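You operate a simulated robot arm through the tools that you are given. There is no shell and no other tool. Be economical: measure what you need, move in short steps, check, and stop when the job is done.

You are at the controls of a simulated robot arm. One attempt, no reset.

Task
Brush the dirty patch off the drum in the holder.
Fine: drum in the done tray; lock the latch first, free it after; brush back in its place.
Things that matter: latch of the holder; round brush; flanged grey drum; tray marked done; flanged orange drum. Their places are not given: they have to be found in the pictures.

It is judged by the outcome, as a careful person would: the job done as asked, and still so three seconds after it is handed in. It fails if anything else is knocked over, pushed out of place, dropped, spilled or broken.

Robot
A 7-joint arm with a two-finger parallel gripper, fixed in place. Base frame: the origin is at the foot of the arm, x ahead of it, y to its left, z up; the work surface is at about z = 780. Lengths are in mm, angles in degrees, forces in N, time in s.
With the tool pointing down near the work surface it reaches from about 220 to 680 mm from the base axis. Its first joint turns from -66.0 to 66.0 degrees. Payload 2.4 kg.
The TCP is the grasp point between the finger pads, 30 mm short of the fingertips. In the tool frame z runs along the fingers and y along their closing line. The gripper opens to 94 mm. The fingers are 28 mm wide and 10 mm thick; the gripper's body (50 by 96 mm) begins 55 mm behind the TCP.
Orientation is that of the tool frame in the base frame, as [roll, pitch, yaw] about the fixed x, y, z axes, in that order (R = Rz(yaw) Ry(pitch) Rx(roll)). With the fingers straight down and closing along the base's y, the tool's x points along the base's -x, its y along +y and its z along -z.

Tools
- The arm moves only by the tool step_arm. Its argument "steps" is one flat list of numbers, 6 for each row, row after row: the shift along the base's x, y, z in mm, then the turn, a rotation vector about the base's x, y, z in rad. In form: [tx, ty, tz, wx, wy, wz, tx, ty, tz, wx, wy, wz, ...]. A call has 1 to 8 rows; each row is the pose to reach, as a shift and turn from the pose commanded when the call began. "grip" is the opening, from 0 (shut) to 1 (fully open), set as the call begins (left out, the last holds). Rows are played at 5 a second. More than 50 mm and 8.6 degrees between two rows, or a gripper value outside its range, and nothing of the call is played. Where a pose cannot be reached the arm comes as near as it can. A force on the tool above 90 N (or 10 N above the force at the start of the call, whichever is more), or a blocked arm, ends the call early, and 0.2 s more pass. The fingers move at their own pace (about 153 mm/s each) and stop on an object; they squeeze with about 38 N. The grip force told is the motor's: it shows also when the fingers shut on nothing. Time passes only in rows, and 0.2 s behind the last, so rows that repeat a pose let the fingers close. The reply holds the time, the measured pose of the TCP, the force on the tool along the base axes, the opening and the grip force, in the units named above and with some noise, and new pictures: "pictures" is both (left out), scene, wrist or none.
- Cameras (640 x 400 px; columns grow to the right, rows downward): "scene" is fixed at [39.8, 472.7, 1444.6]; the picture's right is [-0.74, -0.67, 0.00], its down [-0.38, 0.43, -0.82] and it looks along [0.55, -0.61, -0.57] (base axes); focal length 313 px, centre (320, 200). "wrist" rides on the gripper at [76, 14, -102] in the tool frame; the picture's right is [-0.18, 0.98, 0.00], its down [-0.75, -0.14, -0.64] and it looks along [-0.63, -0.12, 0.77] (tool axes); focal length 243 px, centre (320, 200).
- pixel_to_xyz(camera, pixels): for up to 12 pixels [column, row] of the newest picture of that camera ("zoom" is the newest enlarged one), the place [x, y, z] in the base frame of the surface seen there, good to about 2 mm. No time passes.
- close_up(camera, box): a new picture of the part [left, top, right, bottom] of that camera's present view, enlarged. No time passes.
- close_job(): hands the job in; it is judged then, once.

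Go step by step. Measure first, check grasps and placings, and put right what went wrong. The budget is 80 turns and 170 pictures, counting those below and the enlarged ones. Unless the task says otherwise, let go and move clear before handing in, and close with one line.

The tools are called after ">>>" as name(argument=value, ...) on one line, values as JSON. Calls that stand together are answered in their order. step_arm: Moves the arm, as the interface text tells. Its arguments: {"type":"object","properties":{"steps":{"type":"array","items":{"type":"number"}},"grip":{"type":"number"},"pictures":{"type":"string","enum":["both","scene","wrist","none"]}},"required":["steps"]} The other tools are called the same way: pixel_to_xyz (camera, pixels) gives the place of the surface under pixels of a picture; close_up (camera, box) takes an enlarged picture of a part of a camera's view; close_job () hands the job in.

At the start:

```text
clock: 0.0
position: [406.4, 178.0, 1129.4]
tool_rot: [-180.0, 0.1, 179.9]
force: [0.2, 0.1, -0.2]
width: 93.9
grasp_force: 0.1
```

scene: 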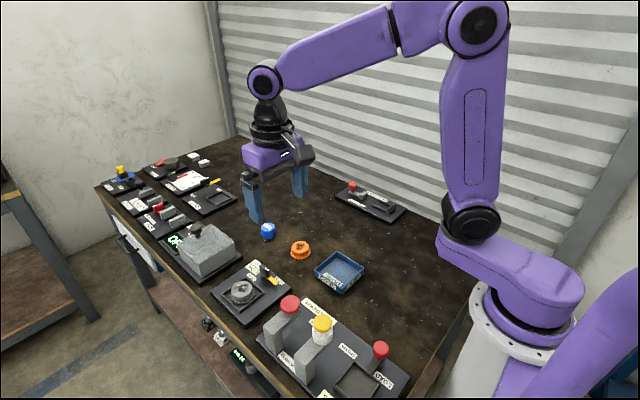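
wrist: 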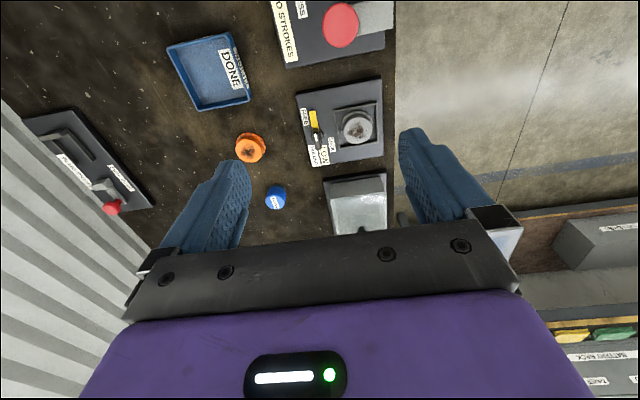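

The holder with the grey drum appears around scene (245,290), the done tray at (338,272), and the orange drum at (300,250). I'll enlarge these areas to find the brush and the latch.

>>> close_up(camera="scene", box=[200, 210, 300, 330])

>>> close_up(camera="scene", box=[250, 280, 410, 400])

>>> close_up(camera="wrist", box=[220, 0, 400, 220])

>>> close_up(camera="scene", box=[90, 140, 250, 240])

```text
3.33 times, centred on (250, 270) of scene
```

zoom: 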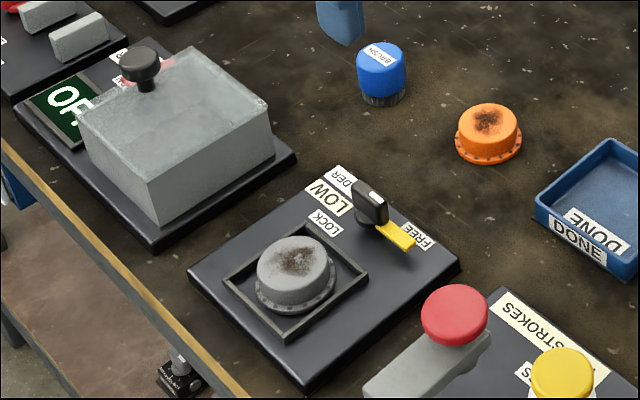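

```text
3.33 times, centred on (330, 340) of scene
```

zoom: 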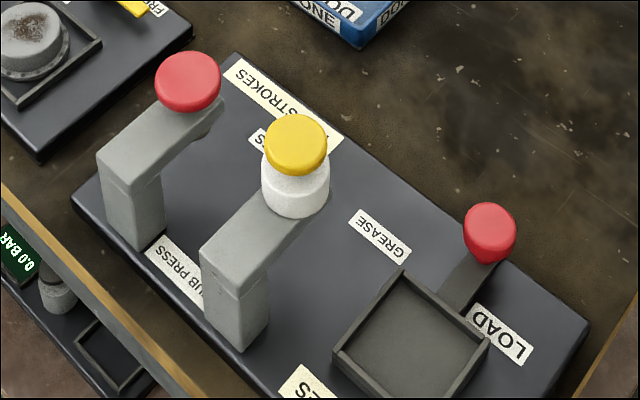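

```text
1.82 times, centred on (310, 110) of wrist
```

zoom: 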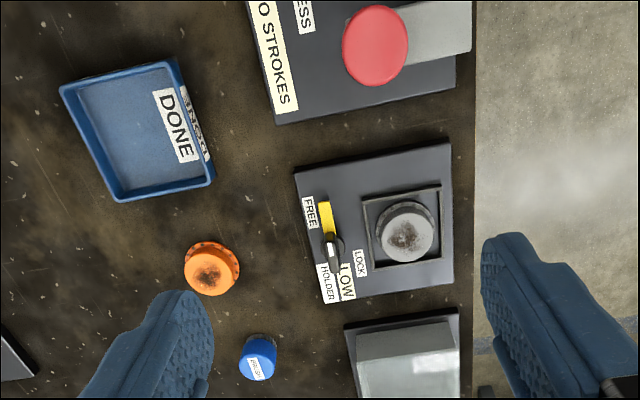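

```text
4.00 times, centred on (170, 190) of scene
```

zoom: 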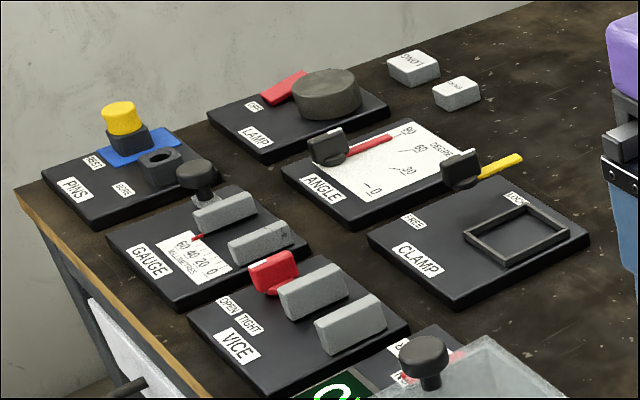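

The drum in the holder and its latch show up in the first enlargement, with the yellow pointer at FREE. The brush is the blue cylinder. I'll enlarge the holder again and measure.

>>> close_up(camera="scene", box=[205, 250, 295, 326])

>>> close_up(camera="scene", box=[245, 210, 375, 300])

```text
5.26 times, centred on (250, 288) of scene
```

zoom: 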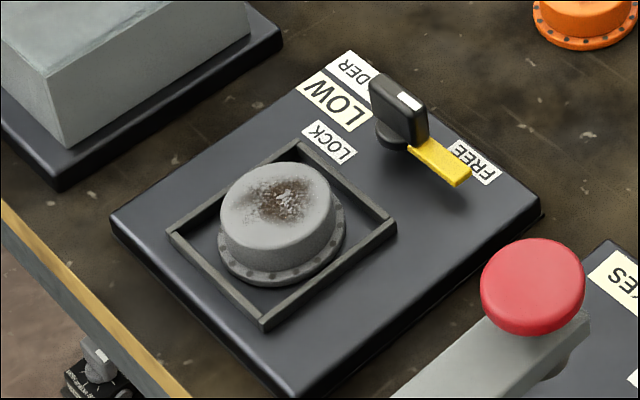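

```text
4.44 times, centred on (310, 255) of scene
```

zoom: 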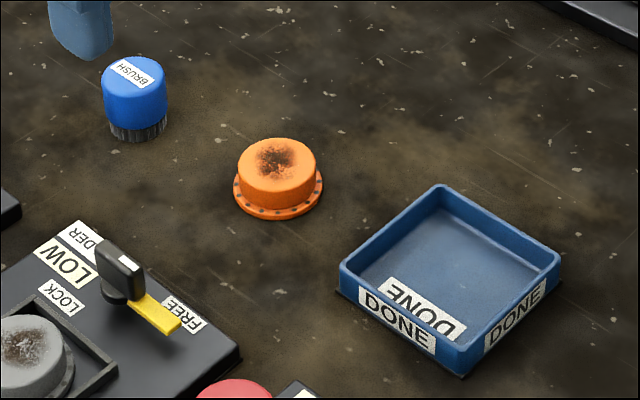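

I'll measure the brush, orange drum, tray and latch in this enlargement.

>>> pixel_to_xyz(camera="zoom", pixels=[[134, 72], [110, 75], [160, 75], [138, 138], [275, 160], [440, 187], [342, 262], [558, 256], [460, 350], [450, 260], [118, 250], [172, 318]])

>>> pixel_to_xyz(camera="scene", pixels=[[243, 287], [232, 289], [253, 287], [240, 302], [249, 278], [219, 294], [240, 311], [264, 293], [265, 266], [267, 268], [277, 283], [260, 270]])

```text
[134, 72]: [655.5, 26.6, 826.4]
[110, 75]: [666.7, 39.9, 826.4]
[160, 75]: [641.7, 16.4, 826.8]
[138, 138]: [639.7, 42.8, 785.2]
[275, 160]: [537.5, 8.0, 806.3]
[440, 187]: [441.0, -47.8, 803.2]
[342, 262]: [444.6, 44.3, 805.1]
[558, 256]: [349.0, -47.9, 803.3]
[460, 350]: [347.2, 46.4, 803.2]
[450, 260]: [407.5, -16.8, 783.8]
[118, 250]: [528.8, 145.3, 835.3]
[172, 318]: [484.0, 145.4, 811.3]
```

```text
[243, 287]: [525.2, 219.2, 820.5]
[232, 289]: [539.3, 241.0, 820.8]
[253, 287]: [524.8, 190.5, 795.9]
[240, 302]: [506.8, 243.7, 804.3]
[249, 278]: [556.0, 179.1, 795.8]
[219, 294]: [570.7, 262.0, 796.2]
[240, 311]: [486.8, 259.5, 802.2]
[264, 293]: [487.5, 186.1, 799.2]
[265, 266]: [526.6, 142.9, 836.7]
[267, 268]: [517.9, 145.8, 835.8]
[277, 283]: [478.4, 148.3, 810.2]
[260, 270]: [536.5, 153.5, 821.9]
```

The latch handle is near (525,145) with the pointer towards -x. I'll measure the handle and the labels more finely.

>>> close_up(camera="scene", box=[245, 255, 290, 290])

>>> close_up(camera="wrist", box=[295, 75, 385, 170])

>>> pixel_to_xyz(camera="scene", pixels=[[252, 277], [279, 280], [241, 284], [246, 284], [243, 290], [236, 284]])

```text
11.43 times, centred on (268, 272) of scene
```

zoom: 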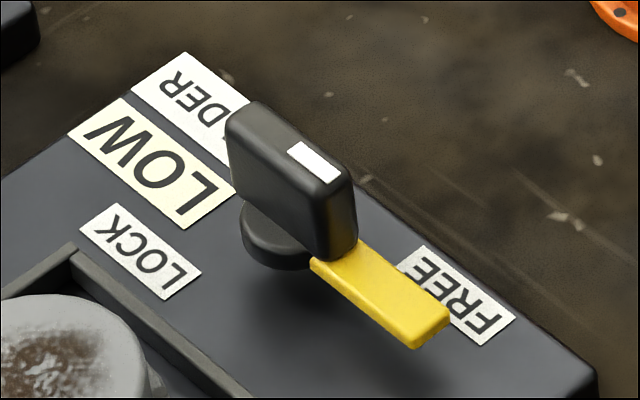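

```text
4.21 times, centred on (340, 122) of wrist
```

zoom: 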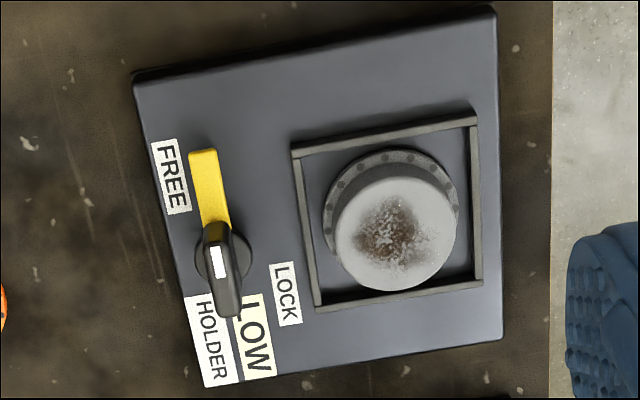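

```text
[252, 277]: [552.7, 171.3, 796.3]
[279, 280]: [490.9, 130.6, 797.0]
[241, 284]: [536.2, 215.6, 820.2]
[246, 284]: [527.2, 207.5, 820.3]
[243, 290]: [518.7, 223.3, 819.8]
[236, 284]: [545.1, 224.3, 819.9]
```

I'll get the latch handle extents and drum geometry from the zoomed wrist picture.

>>> pixel_to_xyz(camera="zoom", pixels=[[218, 262], [215, 230], [228, 308], [206, 265], [234, 270], [203, 158], [246, 262], [345, 230], [452, 210], [385, 182], [400, 285], [398, 232]])

```text
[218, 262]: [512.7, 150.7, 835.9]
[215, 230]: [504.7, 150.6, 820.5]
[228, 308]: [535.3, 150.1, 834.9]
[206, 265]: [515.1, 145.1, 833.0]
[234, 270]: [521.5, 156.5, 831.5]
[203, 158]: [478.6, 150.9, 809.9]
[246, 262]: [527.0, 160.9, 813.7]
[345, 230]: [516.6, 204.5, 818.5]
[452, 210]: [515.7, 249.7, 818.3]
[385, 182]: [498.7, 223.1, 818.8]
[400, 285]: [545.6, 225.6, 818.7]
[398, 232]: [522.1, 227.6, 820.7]
```

The handle centre is about (522,150) with its top at 836. The drum top is at about (522,226,820). I'll check the heights of the neighbouring objects and move above the latch.

>>> pixel_to_xyz(camera="scene", pixels=[[195, 230], [205, 270], [240, 255], [225, 232], [290, 303], [322, 324], [268, 234]])

>>> step_arm(steps=[25, -7, -45, 0, 0, 0, 50, -14, -88, 0, 0, 0, 75, -21, -130, 0, 0, 0, 100, -28, -170, 0, 0, 0, 116, -28, -210, 0, 0, 0, 116, -28, -239, 0, 0, 0, 116, -28, -239, 0, 0, 0], grip=0.45)

```text
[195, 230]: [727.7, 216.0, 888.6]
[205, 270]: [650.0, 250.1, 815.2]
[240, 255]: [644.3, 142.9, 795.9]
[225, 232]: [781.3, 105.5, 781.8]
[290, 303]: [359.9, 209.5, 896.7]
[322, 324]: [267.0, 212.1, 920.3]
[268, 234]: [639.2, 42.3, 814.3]
```

```text
refused: row 1 steps farther than a row can; nothing moved
```

The first row was a little over 50 mm, so I'll use smaller steps.

>>> step_arm(steps=[20, -5, -40, 0, 0, 0, 40, -10, -80, 0, 0, 0, 60, -15, -120, 0, 0, 0, 80, -20, -160, 0, 0, 0, 100, -25, -200, 0, 0, 0, 116, -28, -239, 0, 0, 0, 116, -28, -239, 0, 0, 0], grip=0.45)

```text
clock: 1.6
position: [522.6, 148.7, 890.2]
tool_rot: [-180.0, 0.1, 179.9]
force: [-0.2, 0.0, 0.2]
width: 42.2
grasp_force: 0.1
```

scene: 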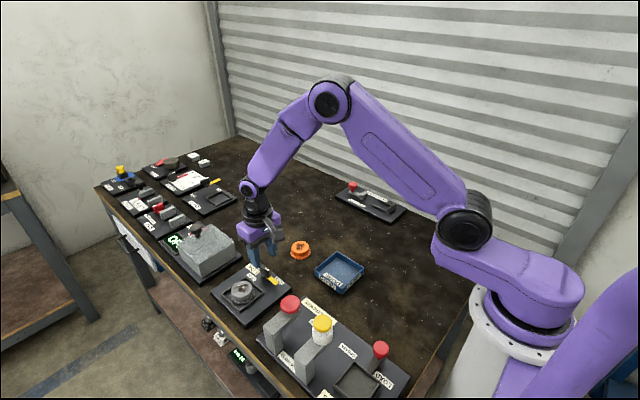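
wrist: 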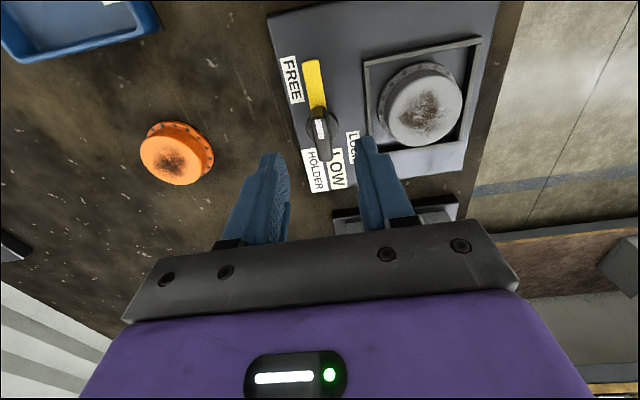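

The handle at wrist (320,130) sits between the fingers. I'll re-measure it from this closer view, with the drum.

>>> pixel_to_xyz(camera="wrist", pixels=[[318, 112], [320, 128], [324, 155], [313, 128], [309, 120], [338, 125], [312, 65], [423, 106], [388, 112], [459, 102], [420, 80], [425, 143]])

>>> close_up(camera="wrist", box=[260, 40, 500, 190])

```text
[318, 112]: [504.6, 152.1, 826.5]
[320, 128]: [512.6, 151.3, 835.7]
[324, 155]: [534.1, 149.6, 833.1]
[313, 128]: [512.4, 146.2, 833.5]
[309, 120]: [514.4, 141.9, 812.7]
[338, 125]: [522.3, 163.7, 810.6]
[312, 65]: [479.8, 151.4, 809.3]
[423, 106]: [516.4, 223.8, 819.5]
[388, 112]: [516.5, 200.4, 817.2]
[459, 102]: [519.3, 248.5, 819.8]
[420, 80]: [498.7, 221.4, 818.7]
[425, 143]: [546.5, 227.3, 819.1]
```

```text
2.67 times, centred on (380, 115) of wrist
```

zoom: 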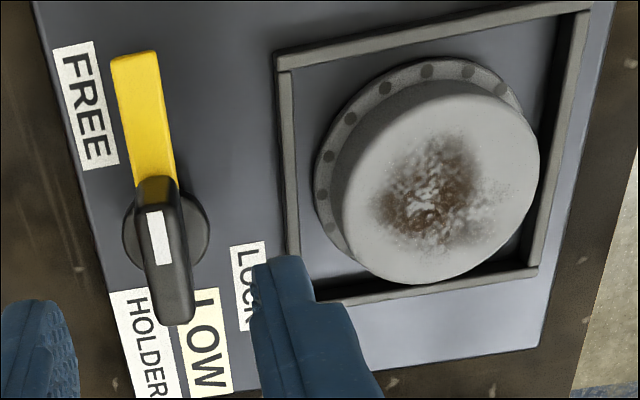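

Handle centre is about (521,151). I'll descend to TCP z 845 and close.

>>> step_arm(steps=[-1, 2, -25, 0, 0, 0, -1, 2, -45, 0, 0, 0, -1, 2, -45, 0, 0, 0], pictures="wrist")

>>> step_arm(steps=[0, 0, 0, 0, 0, 0, 0, 0, 0, 0, 0, 0, 0, 0, 0, 0, 0, 0], grip=0, pictures="wrist")

```text
clock: 2.4
position: [522.8, 151.3, 845.9]
tool_rot: [180.0, 0.0, -179.9]
force: [0.0, 0.2, -0.6]
width: 42.3
grasp_force: 0.1
```

wrist: 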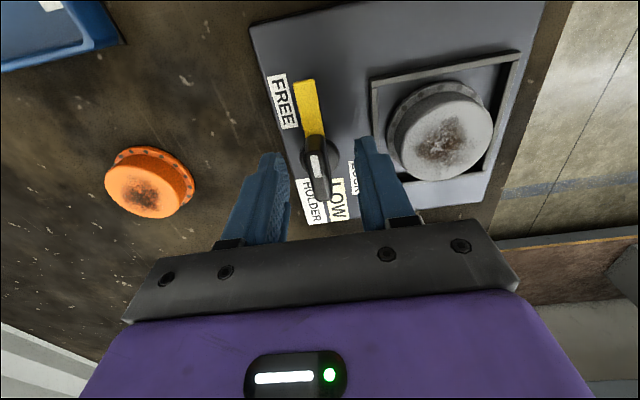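

```text
clock: 3.2
position: [521.5, 150.4, 846.4]
tool_rot: [179.9, 0.0, 179.9]
force: [-0.4, -6.0, 0.5]
width: 11.6
grasp_force: 37.8
```

wrist: 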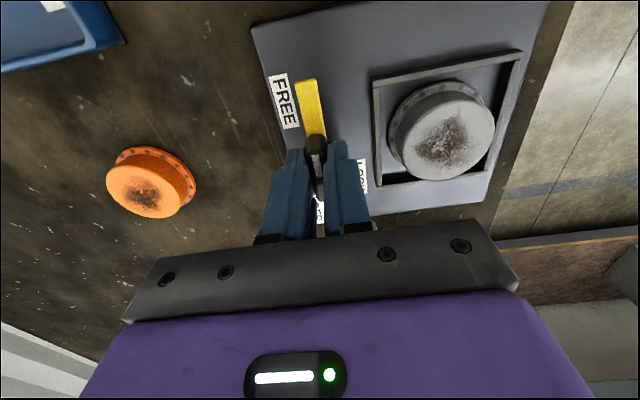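

The handle is held, width 11.6. I'll turn it clockwise (seen from above) in small steps.

>>> step_arm(steps=[0, 0, 0, 0, 0, -0.14, 0, 0, 0, 0, 0, -0.28, 0, 0, 0, 0, 0, -0.42, 0, 0, 0, 0, 0, -0.56, 0, 0, 0, 0, 0, -0.7, 0, 0, 0, 0, 0, -0.78])

```text
clock: 4.6
position: [522.8, 152.6, 846.5]
tool_rot: [179.9, 0.1, 135.2]
force: [9.3, -0.9, 0.6]
width: 11.9
grasp_force: 38.1
```

scene: 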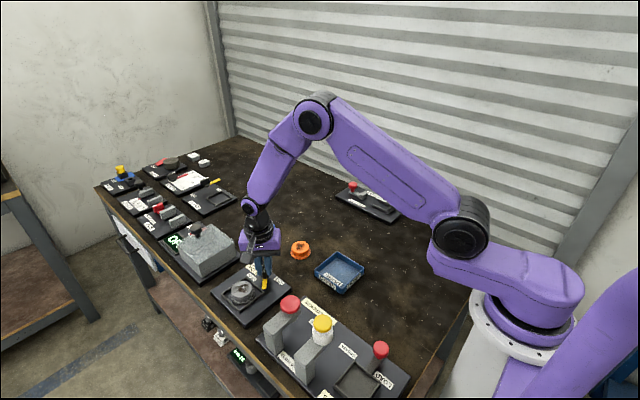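
wrist: 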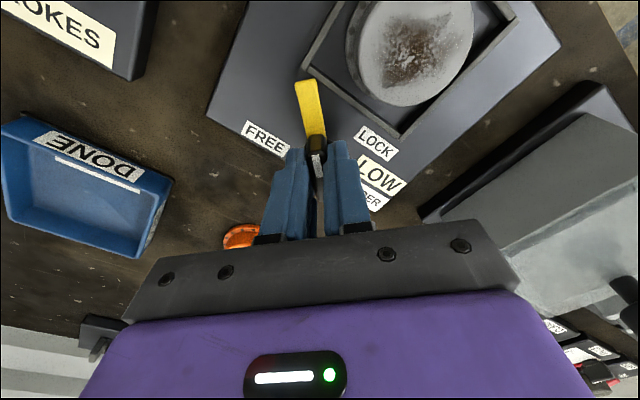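

The latch is turning, with the pointer now halfway. I'll continue to about 90°.

>>> step_arm(steps=[-0.5, -0.5, 0, 0, 0, -0.14, -0.5, -0.5, 0, 0, 0, -0.28, -0.5, -0.5, 0, 0, 0, -0.42, -0.5, -0.5, 0, 0, 0, -0.56, -0.5, -0.5, 0, 0, 0, -0.7, -0.5, -0.5, 0, 0, 0, -0.79])

```text
clock: 6.0
position: [521.6, 150.8, 846.3]
tool_rot: [-180.0, 0.0, 89.9]
force: [10.9, 1.3, -0.8]
width: 11.9
grasp_force: 38.3
```

scene: 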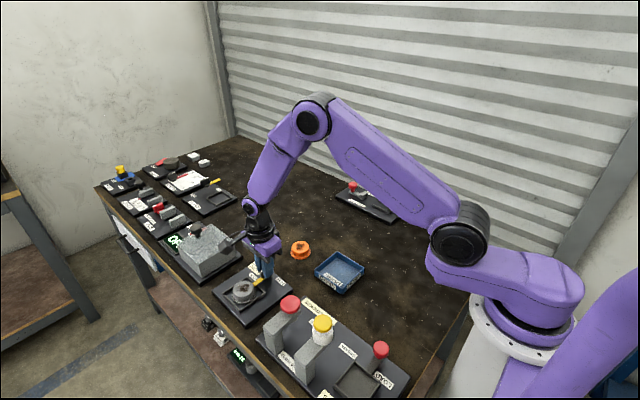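
wrist: 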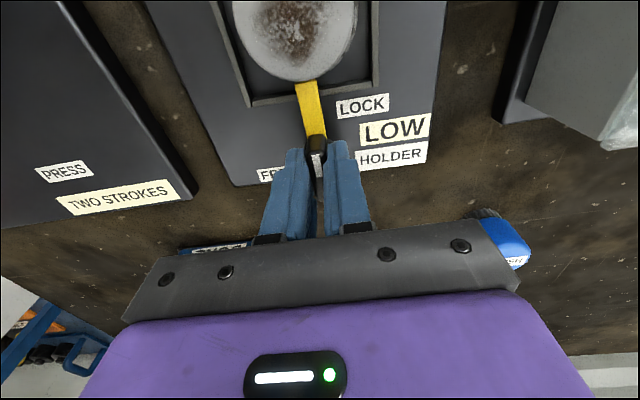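

The pointer now points at the drum, next to LOCK, mirroring the FREE position. I'll let go, rise and look.

>>> step_arm(steps=[0, 0, 0, 0, 0, 0, 0, 0, 0, 0, 0, 0, 0, 0, 30, 0, 0, 0, 0, -20, 65, 0, 0, 0], grip=0.45)

>>> close_up(camera="scene", box=[205, 250, 295, 326])

>>> close_up(camera="wrist", box=[200, 0, 460, 190])

```text
clock: 7.0
position: [520.6, 131.3, 912.6]
tool_rot: [179.9, 0.0, 90.0]
force: [-0.3, -1.3, 0.7]
width: 42.6
grasp_force: 0.1
```

scene: 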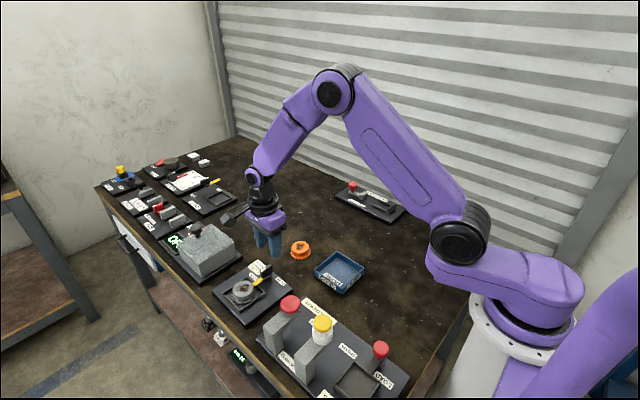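
wrist: 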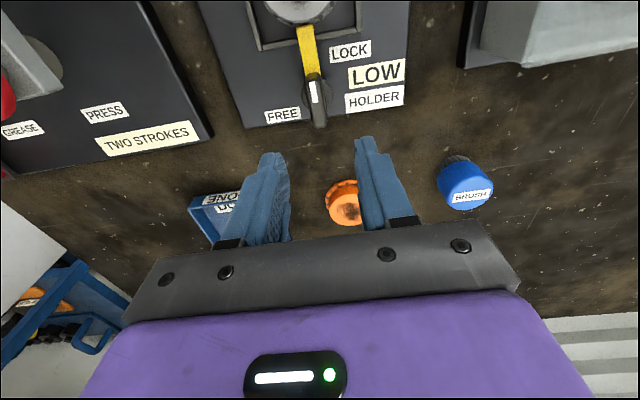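

```text
5.26 times, centred on (250, 288) of scene
```

zoom: 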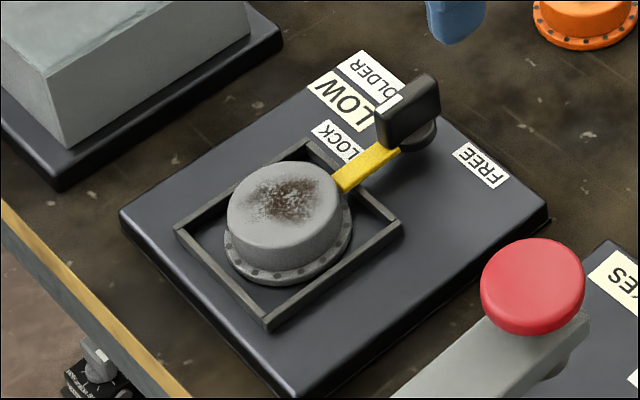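

```text
2.11 times, centred on (330, 95) of wrist
```

zoom: 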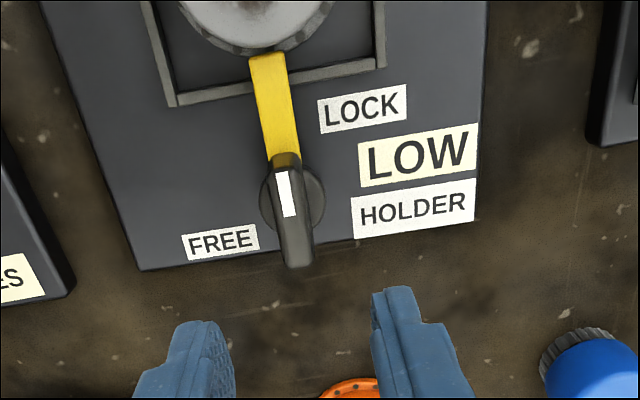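

The pointer sits at LOCK against the drum. The holder board shifted about 3 mm during the turn, so it is light and I'll keep forces low. Next I'll measure the brush.

>>> pixel_to_xyz(camera="wrist", pixels=[[466, 190], [440, 185], [493, 182], [463, 168], [468, 207], [455, 160]])

>>> pixel_to_xyz(camera="scene", pixels=[[243, 287], [232, 289], [253, 284], [240, 295], [243, 281]])

>>> close_up(camera="wrist", box=[420, 140, 510, 220])

```text
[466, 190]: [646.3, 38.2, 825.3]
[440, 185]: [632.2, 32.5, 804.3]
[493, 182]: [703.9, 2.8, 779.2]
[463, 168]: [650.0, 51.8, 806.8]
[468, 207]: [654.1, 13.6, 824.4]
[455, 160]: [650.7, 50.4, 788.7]
```

```text
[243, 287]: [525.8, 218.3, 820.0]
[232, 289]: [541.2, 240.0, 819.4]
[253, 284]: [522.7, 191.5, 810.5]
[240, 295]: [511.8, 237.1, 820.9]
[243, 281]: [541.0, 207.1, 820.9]
```

```text
5.00 times, centred on (465, 180) of wrist
```

zoom: 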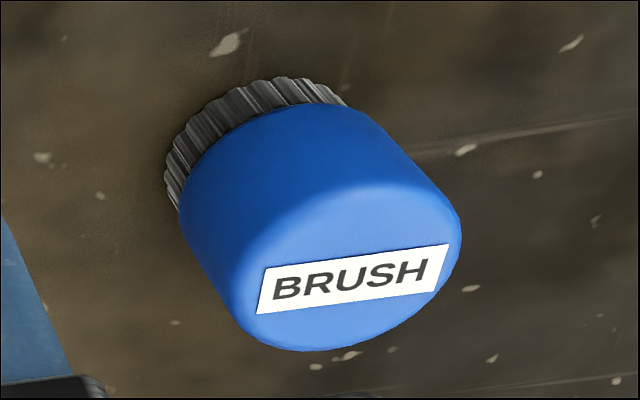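

The brush centre is about (652,31) with its top at 826. I'll move above it.

>>> step_arm(steps=[33, -25, 0, 0, 0, 0, 66, -50, 0, 0, 0, 0, 99, -75, 0, 0, 0, 0, 131, -100, 0, 0, 0, 0, 131, -100, -30, 0, 0, 0, 131, -100, -30, 0, 0, 0], grip=0.75)

>>> close_up(camera="wrist", box=[220, 50, 420, 200])

```text
clock: 8.4
position: [652.5, 31.5, 881.6]
tool_rot: [180.0, 0.0, 90.0]
force: [0.3, -0.2, 1.0]
width: 70.5
grasp_force: 0.0
```

scene: 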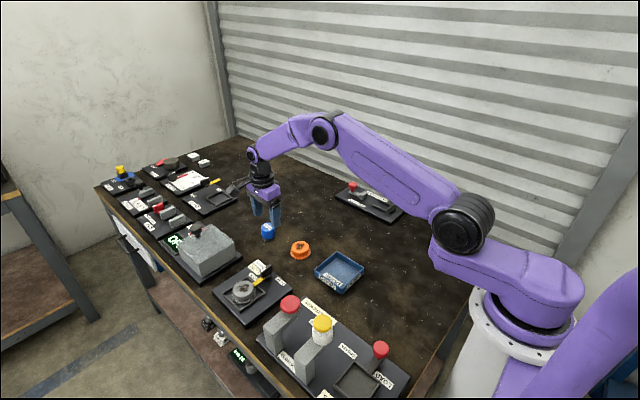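
wrist: 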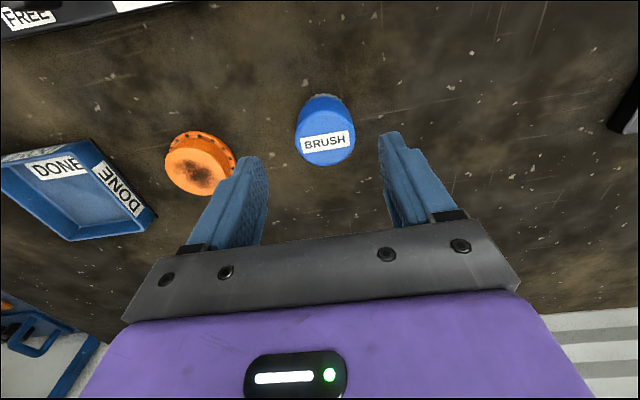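

```text
2.67 times, centred on (320, 125) of wrist
```

zoom: 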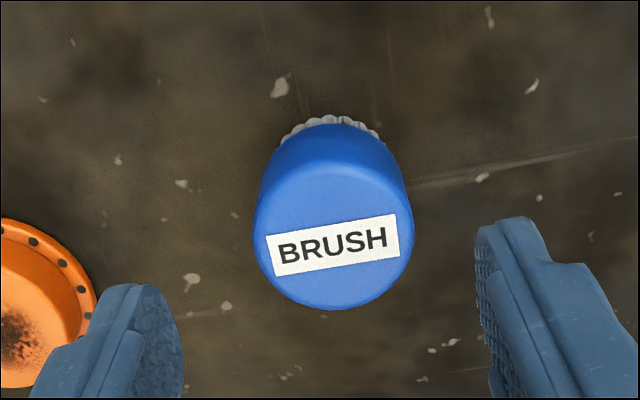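

>>> pixel_to_xyz(camera="zoom", pixels=[[333, 245], [262, 240], [408, 240], [333, 175], [335, 303], [333, 240]])

```text
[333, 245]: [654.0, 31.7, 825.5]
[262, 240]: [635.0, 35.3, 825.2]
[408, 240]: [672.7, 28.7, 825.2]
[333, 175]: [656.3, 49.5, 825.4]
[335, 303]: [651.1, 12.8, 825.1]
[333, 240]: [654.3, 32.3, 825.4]
```

Brush centre is (653.8, 31.5). I'll descend to z 827 and close.

>>> step_arm(steps=[1.3, 0, -25, 0, 0, 0, 1.3, 0, -54, 0, 0, 0, 1.3, 0, -54, 0, 0, 0], pictures="none")

>>> step_arm(steps=[0, 0, 0, 0, 0, 0, 0, 0, 0, 0, 0, 0, 0, 0, 0, 0, 0, 0], grip=0)

```text
clock: 9.2
position: [653.7, 31.6, 827.2]
tool_rot: [-180.0, 0.1, 89.9]
force: [0.6, 0.3, 0.2]
width: 70.5
grasp_force: 0.0
```

```text
clock: 10.0
position: [652.7, 33.3, 827.7]
tool_rot: [-179.9, 0.0, 90.1]
force: [0.5, 0.0, -0.3]
width: 43.4
grasp_force: 38.0
```

scene: 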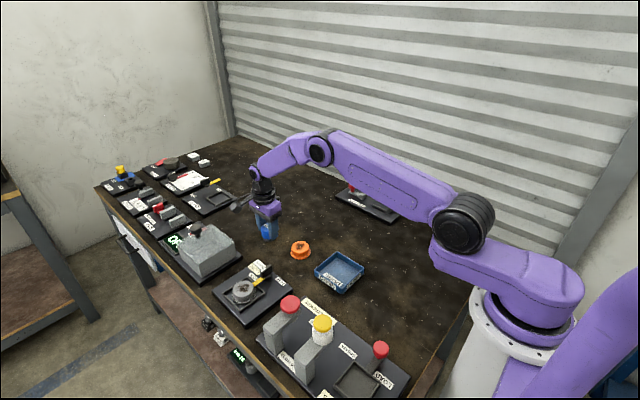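
wrist: 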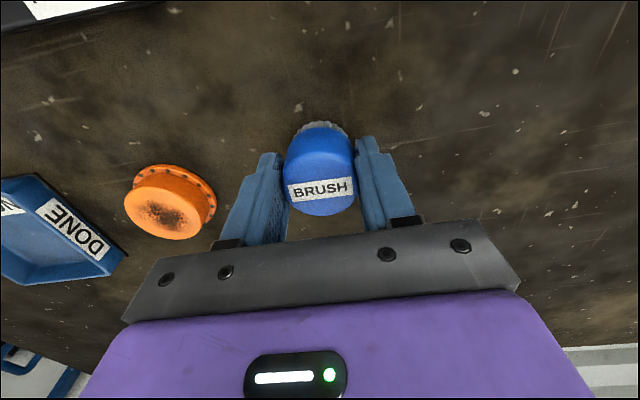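

The brush is held (width 43.4), with the bristle bottom about 47 mm below the TCP. I'll lift and carry it above the drum.

>>> step_arm(steps=[0, 0, 45, 0, 0, 0, 0, 0, 85, 0, 0, 0, -25, 38, 85, 0, 0, 0, -50, 76, 85, 0, 0, 0, -78, 114, 85, 0, 0, 0, -105, 152, 85, 0, 0, 0, -131, 190, 85, 0, 0, 0, -131, 190, 65, 0, 0, 0])

>>> close_up(camera="scene", box=[205, 240, 295, 316])

```text
clock: 11.8
position: [522.2, 220.1, 894.0]
tool_rot: [-180.0, 0.0, 90.0]
force: [0.5, 0.1, -1.1]
width: 43.4
grasp_force: 37.4
```

scene: 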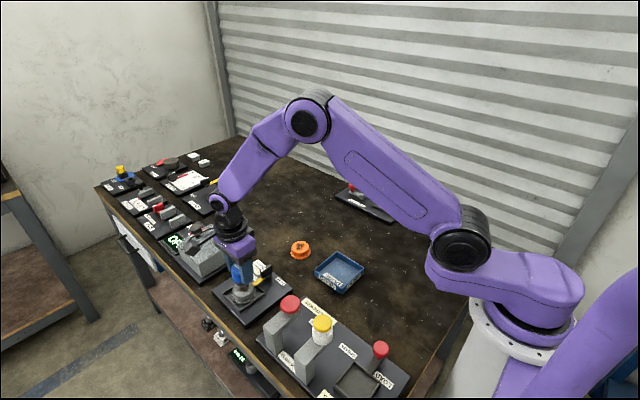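
wrist: 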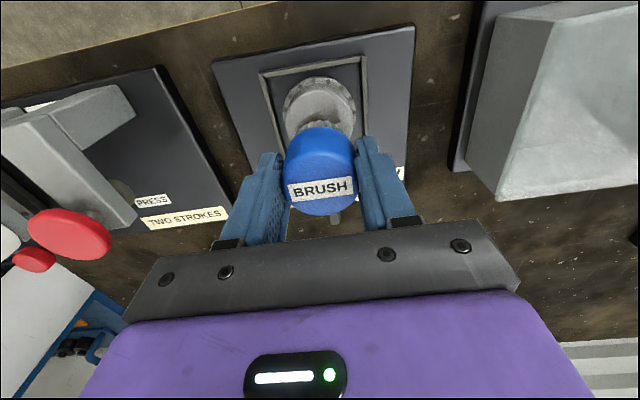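

```text
5.26 times, centred on (250, 278) of scene
```

zoom: 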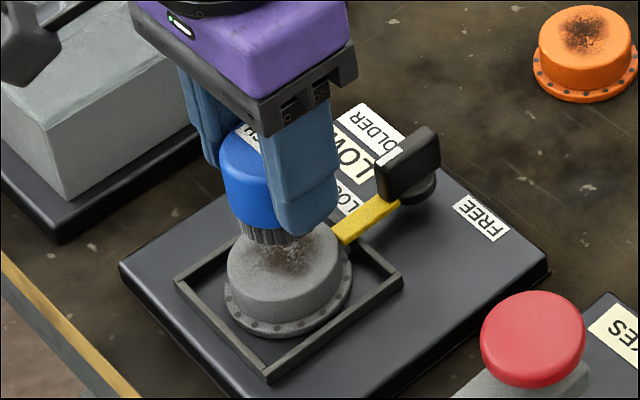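

I'll lower gently until I feel contact.

>>> step_arm(steps=[0, 0, -15, 0, 0, 0, 0, 0, -21, 0, 0, 0, 0, 0, -23, 0, 0, 0, 0, 0, -24, 0, 0, 0, 0, 0, -25, 0, 0, 0], pictures="none")

```text
clock: 13.0
position: [522.8, 221.4, 866.7]
tool_rot: [-180.0, 0.0, 90.1]
force: [-1.0, 0.4, -0.3]
width: 43.1
grasp_force: 38.0
```

>>> step_arm(steps=[0, 0, -1, 0, 0, 0, 0, 0, -1.5, 0, 0, 0, 0, 0, -1.5, 0, 0, 0], pictures="none")

>>> close_up(camera="scene", box=[225, 270, 265, 304])

```text
clock: 13.8
position: [523.7, 221.2, 866.8]
tool_rot: [179.9, 0.1, 90.0]
force: [-2.7, -1.4, 13.5]
width: 43.0
grasp_force: 38.1
```

```text
11.76 times, centred on (245, 287) of scene
```

zoom: 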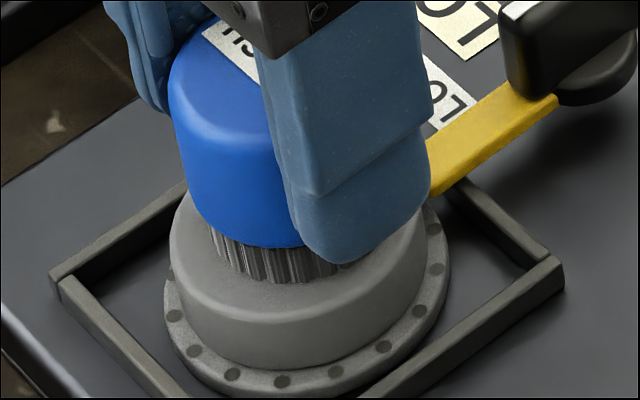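

Contact at 13.5 N. I'll ease off slightly and stroke back and forth within the patch.

>>> step_arm(steps=[0, 0, 0.6, 0, 0, 0, 8, 0, 0.6, 0, 0, 0, 0, 0, 0.6, 0, 0, 0, -8, 0, 0.6, 0, 0, 0, 0, 0, 0.6, 0, 0, 0, 8, 0, 0.6, 0, 0, 0, -8, 0, 0.6, 0, 0, 0, 0, 0, 0.6, 0, 0, 0], pictures="none")

>>> step_arm(steps=[0, 8, 0, 0, 0, 0, 0, 0, 0, 0, 0, 0, 0, -8, 0, 0, 0, 0, 0, 0, 0, 0, 0, 0, 0, 8, 0, 0, 0, 0, 0, -8, 0, 0, 0, 0, 0, 0, 0, 0, 0, 0], pictures="none")

>>> step_arm(steps=[0, 0, 15, 0, 0, 0, 0, 0, 45, 0, 0, 0, 0, -40, 60, 0, 0, 0, 0, -80, 60, 0, 0, 0])

>>> close_up(camera="scene", box=[205, 250, 295, 326])

```text
clock: 15.6
position: [522.0, 221.4, 867.7]
tool_rot: [-179.9, 0.0, 90.1]
force: [-3.5, 0.7, 10.4]
width: 43.2
grasp_force: 37.9
```

```text
clock: 17.2
position: [521.5, 218.7, 867.7]
tool_rot: [179.9, 0.0, 90.0]
force: [0.1, -4.5, 12.6]
width: 43.0
grasp_force: 38.0
```

```text
clock: 18.2
position: [521.0, 142.6, 927.1]
tool_rot: [180.0, -0.1, 90.1]
force: [0.6, 0.0, 0.3]
width: 43.2
grasp_force: 37.7
```

scene: 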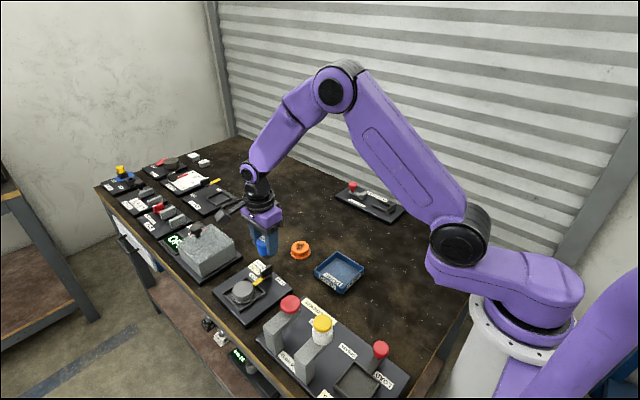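
wrist: 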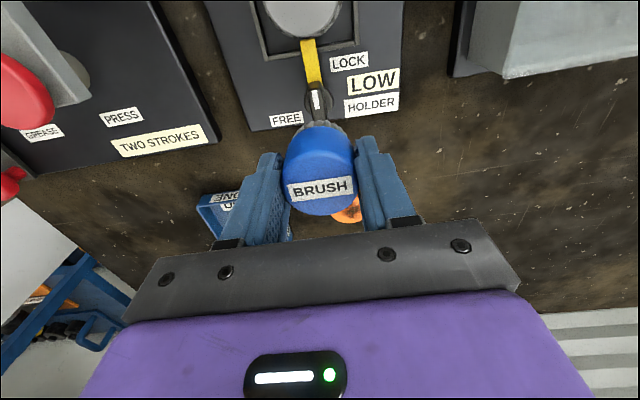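

```text
5.26 times, centred on (250, 288) of scene
```

zoom: 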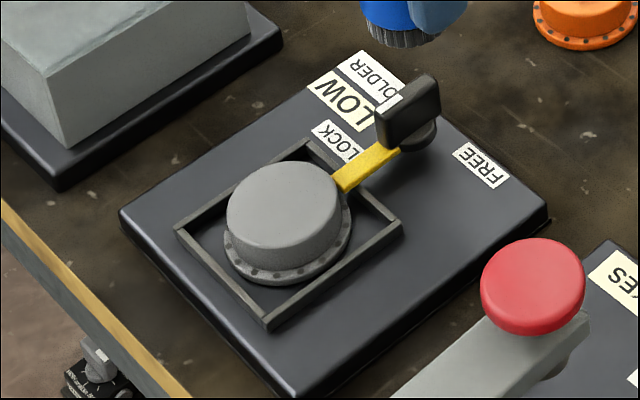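

The patch is gone and the board has not moved further. I'll take the brush back to (653.8, 31.5).

>>> step_arm(steps=[30, -25, 0, 0, 0, 0, 60, -50, 0, 0, 0, 0, 95, -80, 0, 0, 0, 0, 131, -110, 0, 0, 0, 0, 131, -110, -40, 0, 0, 0, 131, -110, -80, 0, 0, 0, 131, -110, -94, 0, 0, 0, 131, -110, -98, 0, 0, 0])

```text
clock: 20.0
position: [653.1, 31.6, 828.7]
tool_rot: [180.0, 0.0, 90.1]
force: [-0.8, 0.0, -0.6]
width: 43.2
grasp_force: 38.6
```

scene: 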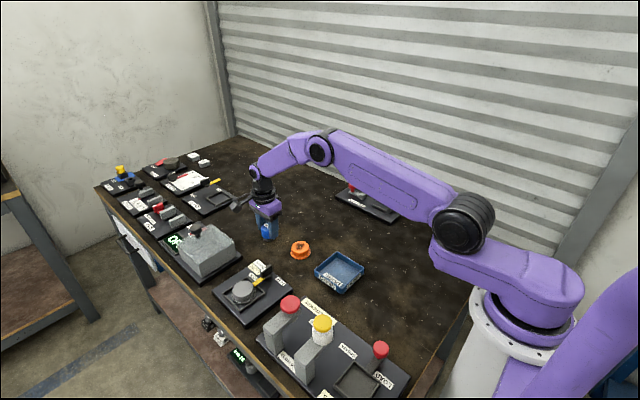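
wrist: 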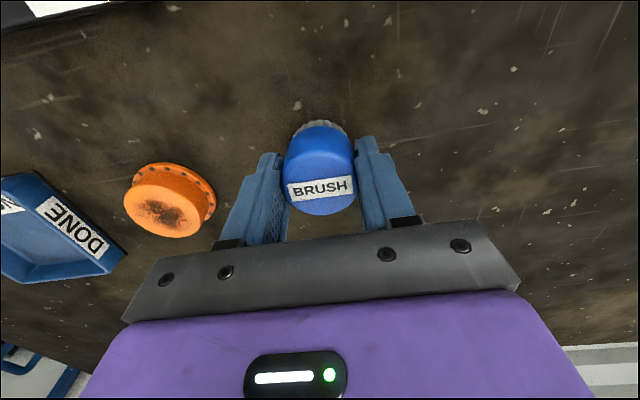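

The brush is just above its spot with no contact force yet. I'll lower the last millimetre and let go.

>>> step_arm(steps=[0, 0, -0.7, 0, 0, 0, 0, 0, -1.1, 0, 0, 0, 0, 0, -1.1, 0, 0, 0], pictures="none")

>>> step_arm(steps=[0, 0, 0, 0, 0, 0, 0, 0, 0, 0, 0, 0, 0, 0, 20, 0, 0, 0, 0, 0, 60, 0, 0, 0, 0, 0, 85, 0, 0, 0], grip=0.75)

```text
clock: 20.8
position: [653.8, 31.8, 829.0]
tool_rot: [180.0, 0.0, 90.2]
force: [-0.3, 0.6, -0.8]
width: 43.0
grasp_force: 38.0
```

```text
clock: 22.0
position: [652.9, 31.9, 912.0]
tool_rot: [-179.8, 0.0, 90.0]
force: [-0.2, 0.3, 0.0]
width: 70.5
grasp_force: 0.1
```

scene: 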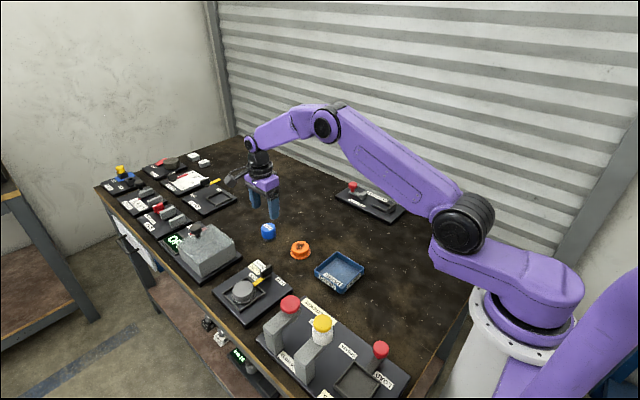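
wrist: 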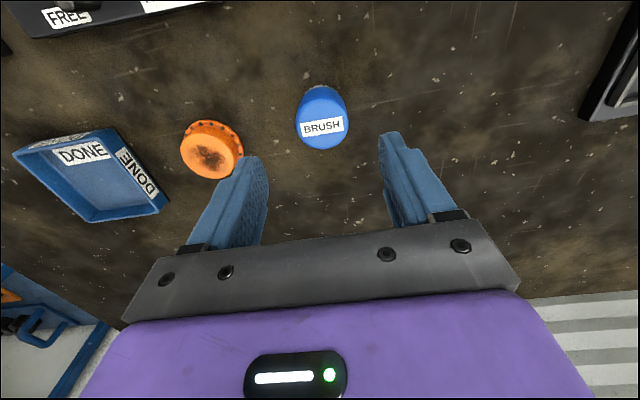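

The brush stands back in its place at scene (268,231). Next I'll go above the latch with a smaller opening.

>>> step_arm(steps=[-33, 29, 0, 0, 0, 0, -66, 58, 0, 0, 0, 0, -99, 87, 0, 0, 0, 0, -133, 117, 0, 0, 0, 0, -133, 117, -22, 0, 0, 0, -133, 117, -22, 0, 0, 0], grip=0.45)

>>> close_up(camera="wrist", box=[220, 20, 420, 170])

```text
clock: 23.4
position: [518.9, 149.3, 890.9]
tool_rot: [180.0, 0.0, 90.1]
force: [-0.1, 0.3, -0.5]
width: 42.5
grasp_force: 0.1
```

scene: 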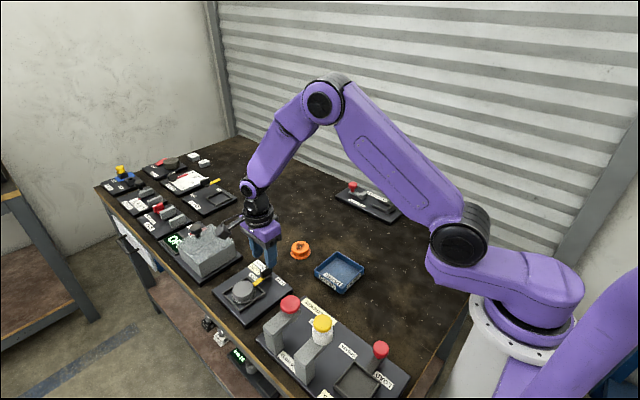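
wrist: 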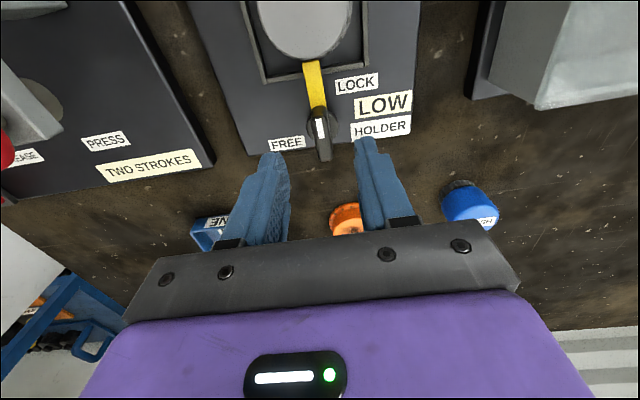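

```text
2.67 times, centred on (320, 95) of wrist
```

zoom: 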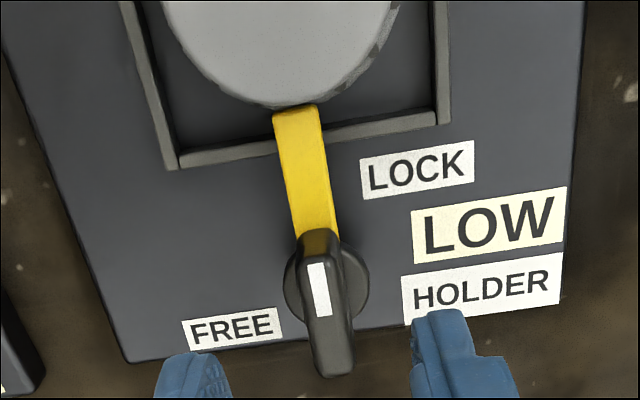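

>>> pixel_to_xyz(camera="zoom", pixels=[[319, 290], [314, 245], [332, 362], [306, 290], [340, 290], [290, 285], [364, 285], [296, 115], [310, 200], [325, 250]])

```text
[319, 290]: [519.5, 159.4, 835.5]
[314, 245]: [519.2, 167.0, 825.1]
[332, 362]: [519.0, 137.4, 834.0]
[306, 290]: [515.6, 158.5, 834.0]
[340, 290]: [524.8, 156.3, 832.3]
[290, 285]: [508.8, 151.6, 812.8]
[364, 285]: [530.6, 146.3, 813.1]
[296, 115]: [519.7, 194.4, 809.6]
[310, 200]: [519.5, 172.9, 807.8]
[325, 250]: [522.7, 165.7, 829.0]
```

The pivot is about (520,150.5). I'll descend and grip the handle gently, then check the side force.

>>> step_arm(steps=[-0.8, 2, -25, 0, 0, 0, -0.8, 2, -44, 0, 0, 0, -0.8, 2, -44, 0, 0, 0], pictures="none")

>>> step_arm(steps=[0, 0, 0, 0, 0, 0, 0, 0, 0, 0, 0, 0, 0, 0, 0, 0, 0, 0], grip=0, pictures="wrist")

```text
clock: 24.2
position: [517.8, 152.1, 847.3]
tool_rot: [-180.0, 0.0, 90.0]
force: [0.1, -0.7, 0.3]
width: 42.4
grasp_force: 0.1
```

```text
clock: 25.0
position: [520.4, 151.4, 846.9]
tool_rot: [179.8, 0.0, 90.0]
force: [12.8, -1.6, -1.1]
width: 11.8
grasp_force: 38.2
```

wrist: 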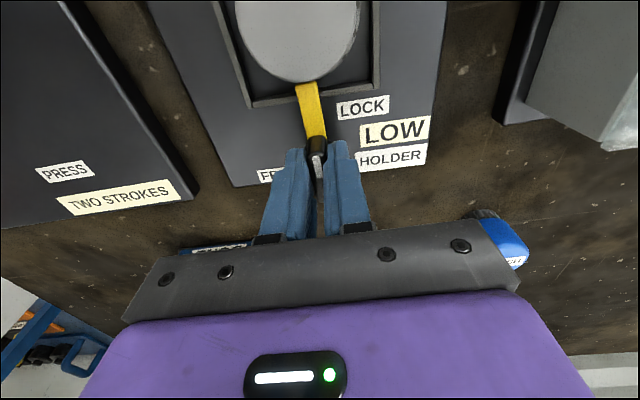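

The side force is +12.8 N in x, so I'll shift about 1.3 mm to +x to relieve it.

>>> step_arm(steps=[1.3, 0, 0, 0, 0, 0, 1.3, 0, 0, 0, 0, 0], pictures="none")

```text
clock: 25.6
position: [519.5, 152.2, 846.0]
tool_rot: [-179.9, 0.0, 90.1]
force: [8.2, -0.6, 0.0]
width: 11.9
grasp_force: 37.8
```

>>> step_arm(steps=[2, 0, 0, 0, 0, 0, 2, 0, 0, 0, 0, 0], pictures="none")

```text
clock: 26.2
position: [520.5, 150.7, 847.3]
tool_rot: [-179.7, 0.1, 90.1]
force: [-6.5, 1.8, 2.2]
width: 11.9
grasp_force: 38.1
```

>>> step_arm(steps=[-0.9, 0, 0, 0, 0, 0.14, -0.9, 0, 0, 0, 0, 0.28, -0.9, 0, 0, 0, 0, 0.42, -0.9, 0, 0, 0, 0, 0.56, -0.9, 0, 0, 0, 0, 0.7, -0.9, 0, 0, 0, 0, 0.78], pictures="wrist")

```text
clock: 27.6
position: [518.9, 148.9, 845.6]
tool_rot: [-179.6, -0.2, 134.8]
force: [-26.3, -0.8, 10.9]
width: 11.6
grasp_force: 37.5
```

wrist: 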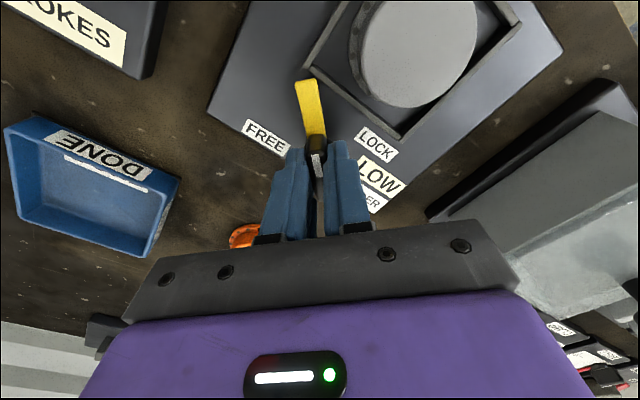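

A side force of -26 N built up in x. I'll relieve it by shifting to -x before continuing.

>>> step_arm(steps=[-1.5, 0, 0, 0, 0, 0, -2.5, 0, 0, 0, 0, 0, -2.5, 0, 0, 0, 0, 0], pictures="none")

```text
clock: 28.4
position: [518.7, 149.0, 846.1]
tool_rot: [-179.9, 0.0, 134.6]
force: [-10.4, -5.4, 1.2]
width: 11.8
grasp_force: 38.2
```

>>> step_arm(steps=[-1.5, -0.8, 0, 0, 0, 0, -1.5, -0.8, 0, 0, 0, 0], pictures="none")

```text
clock: 29.0
position: [519.0, 147.8, 847.2]
tool_rot: [179.9, 0.1, 134.8]
force: [1.9, -2.9, 0.7]
width: 11.9
grasp_force: 37.4
```

Side forces are now small. I'll turn the remaining 45° in two parts.

>>> step_arm(steps=[0, 0, 0, 0, 0, 0.13, 0, 0, 0, 0, 0, 0.26, 0, 0, 0, 0, 0, 0.39, 0, 0, 0, 0, 0, 0.39], pictures="none")

```text
clock: 30.0
position: [518.4, 148.8, 846.7]
tool_rot: [-180.0, -0.2, 157.2]
force: [-3.6, -5.3, -0.1]
width: 11.7
grasp_force: 37.8
```

>>> step_arm(steps=[-0.5, -0.5, 0, 0, 0, 0.13, -0.5, -0.5, 0, 0, 0, 0.26, -0.5, -0.5, 0, 0, 0, 0.4, -0.5, -0.5, 0, 0, 0, 0.4])

```text
clock: 31.0
position: [519.6, 148.3, 847.7]
tool_rot: [180.0, 0.1, -179.9]
force: [8.8, -3.1, -0.8]
width: 11.6
grasp_force: 38.1
```

scene: 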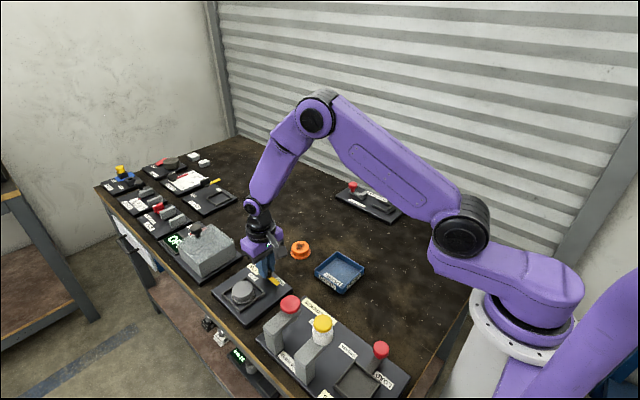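
wrist: 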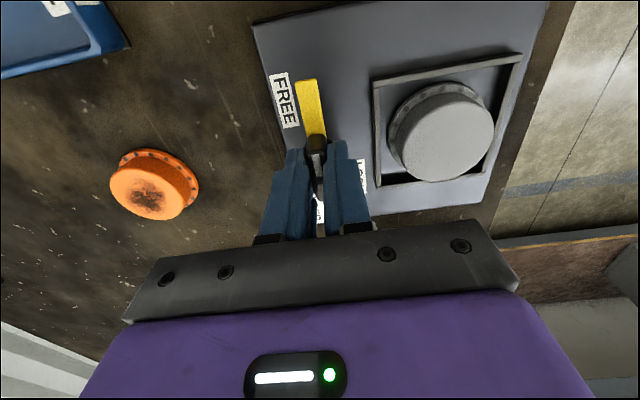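

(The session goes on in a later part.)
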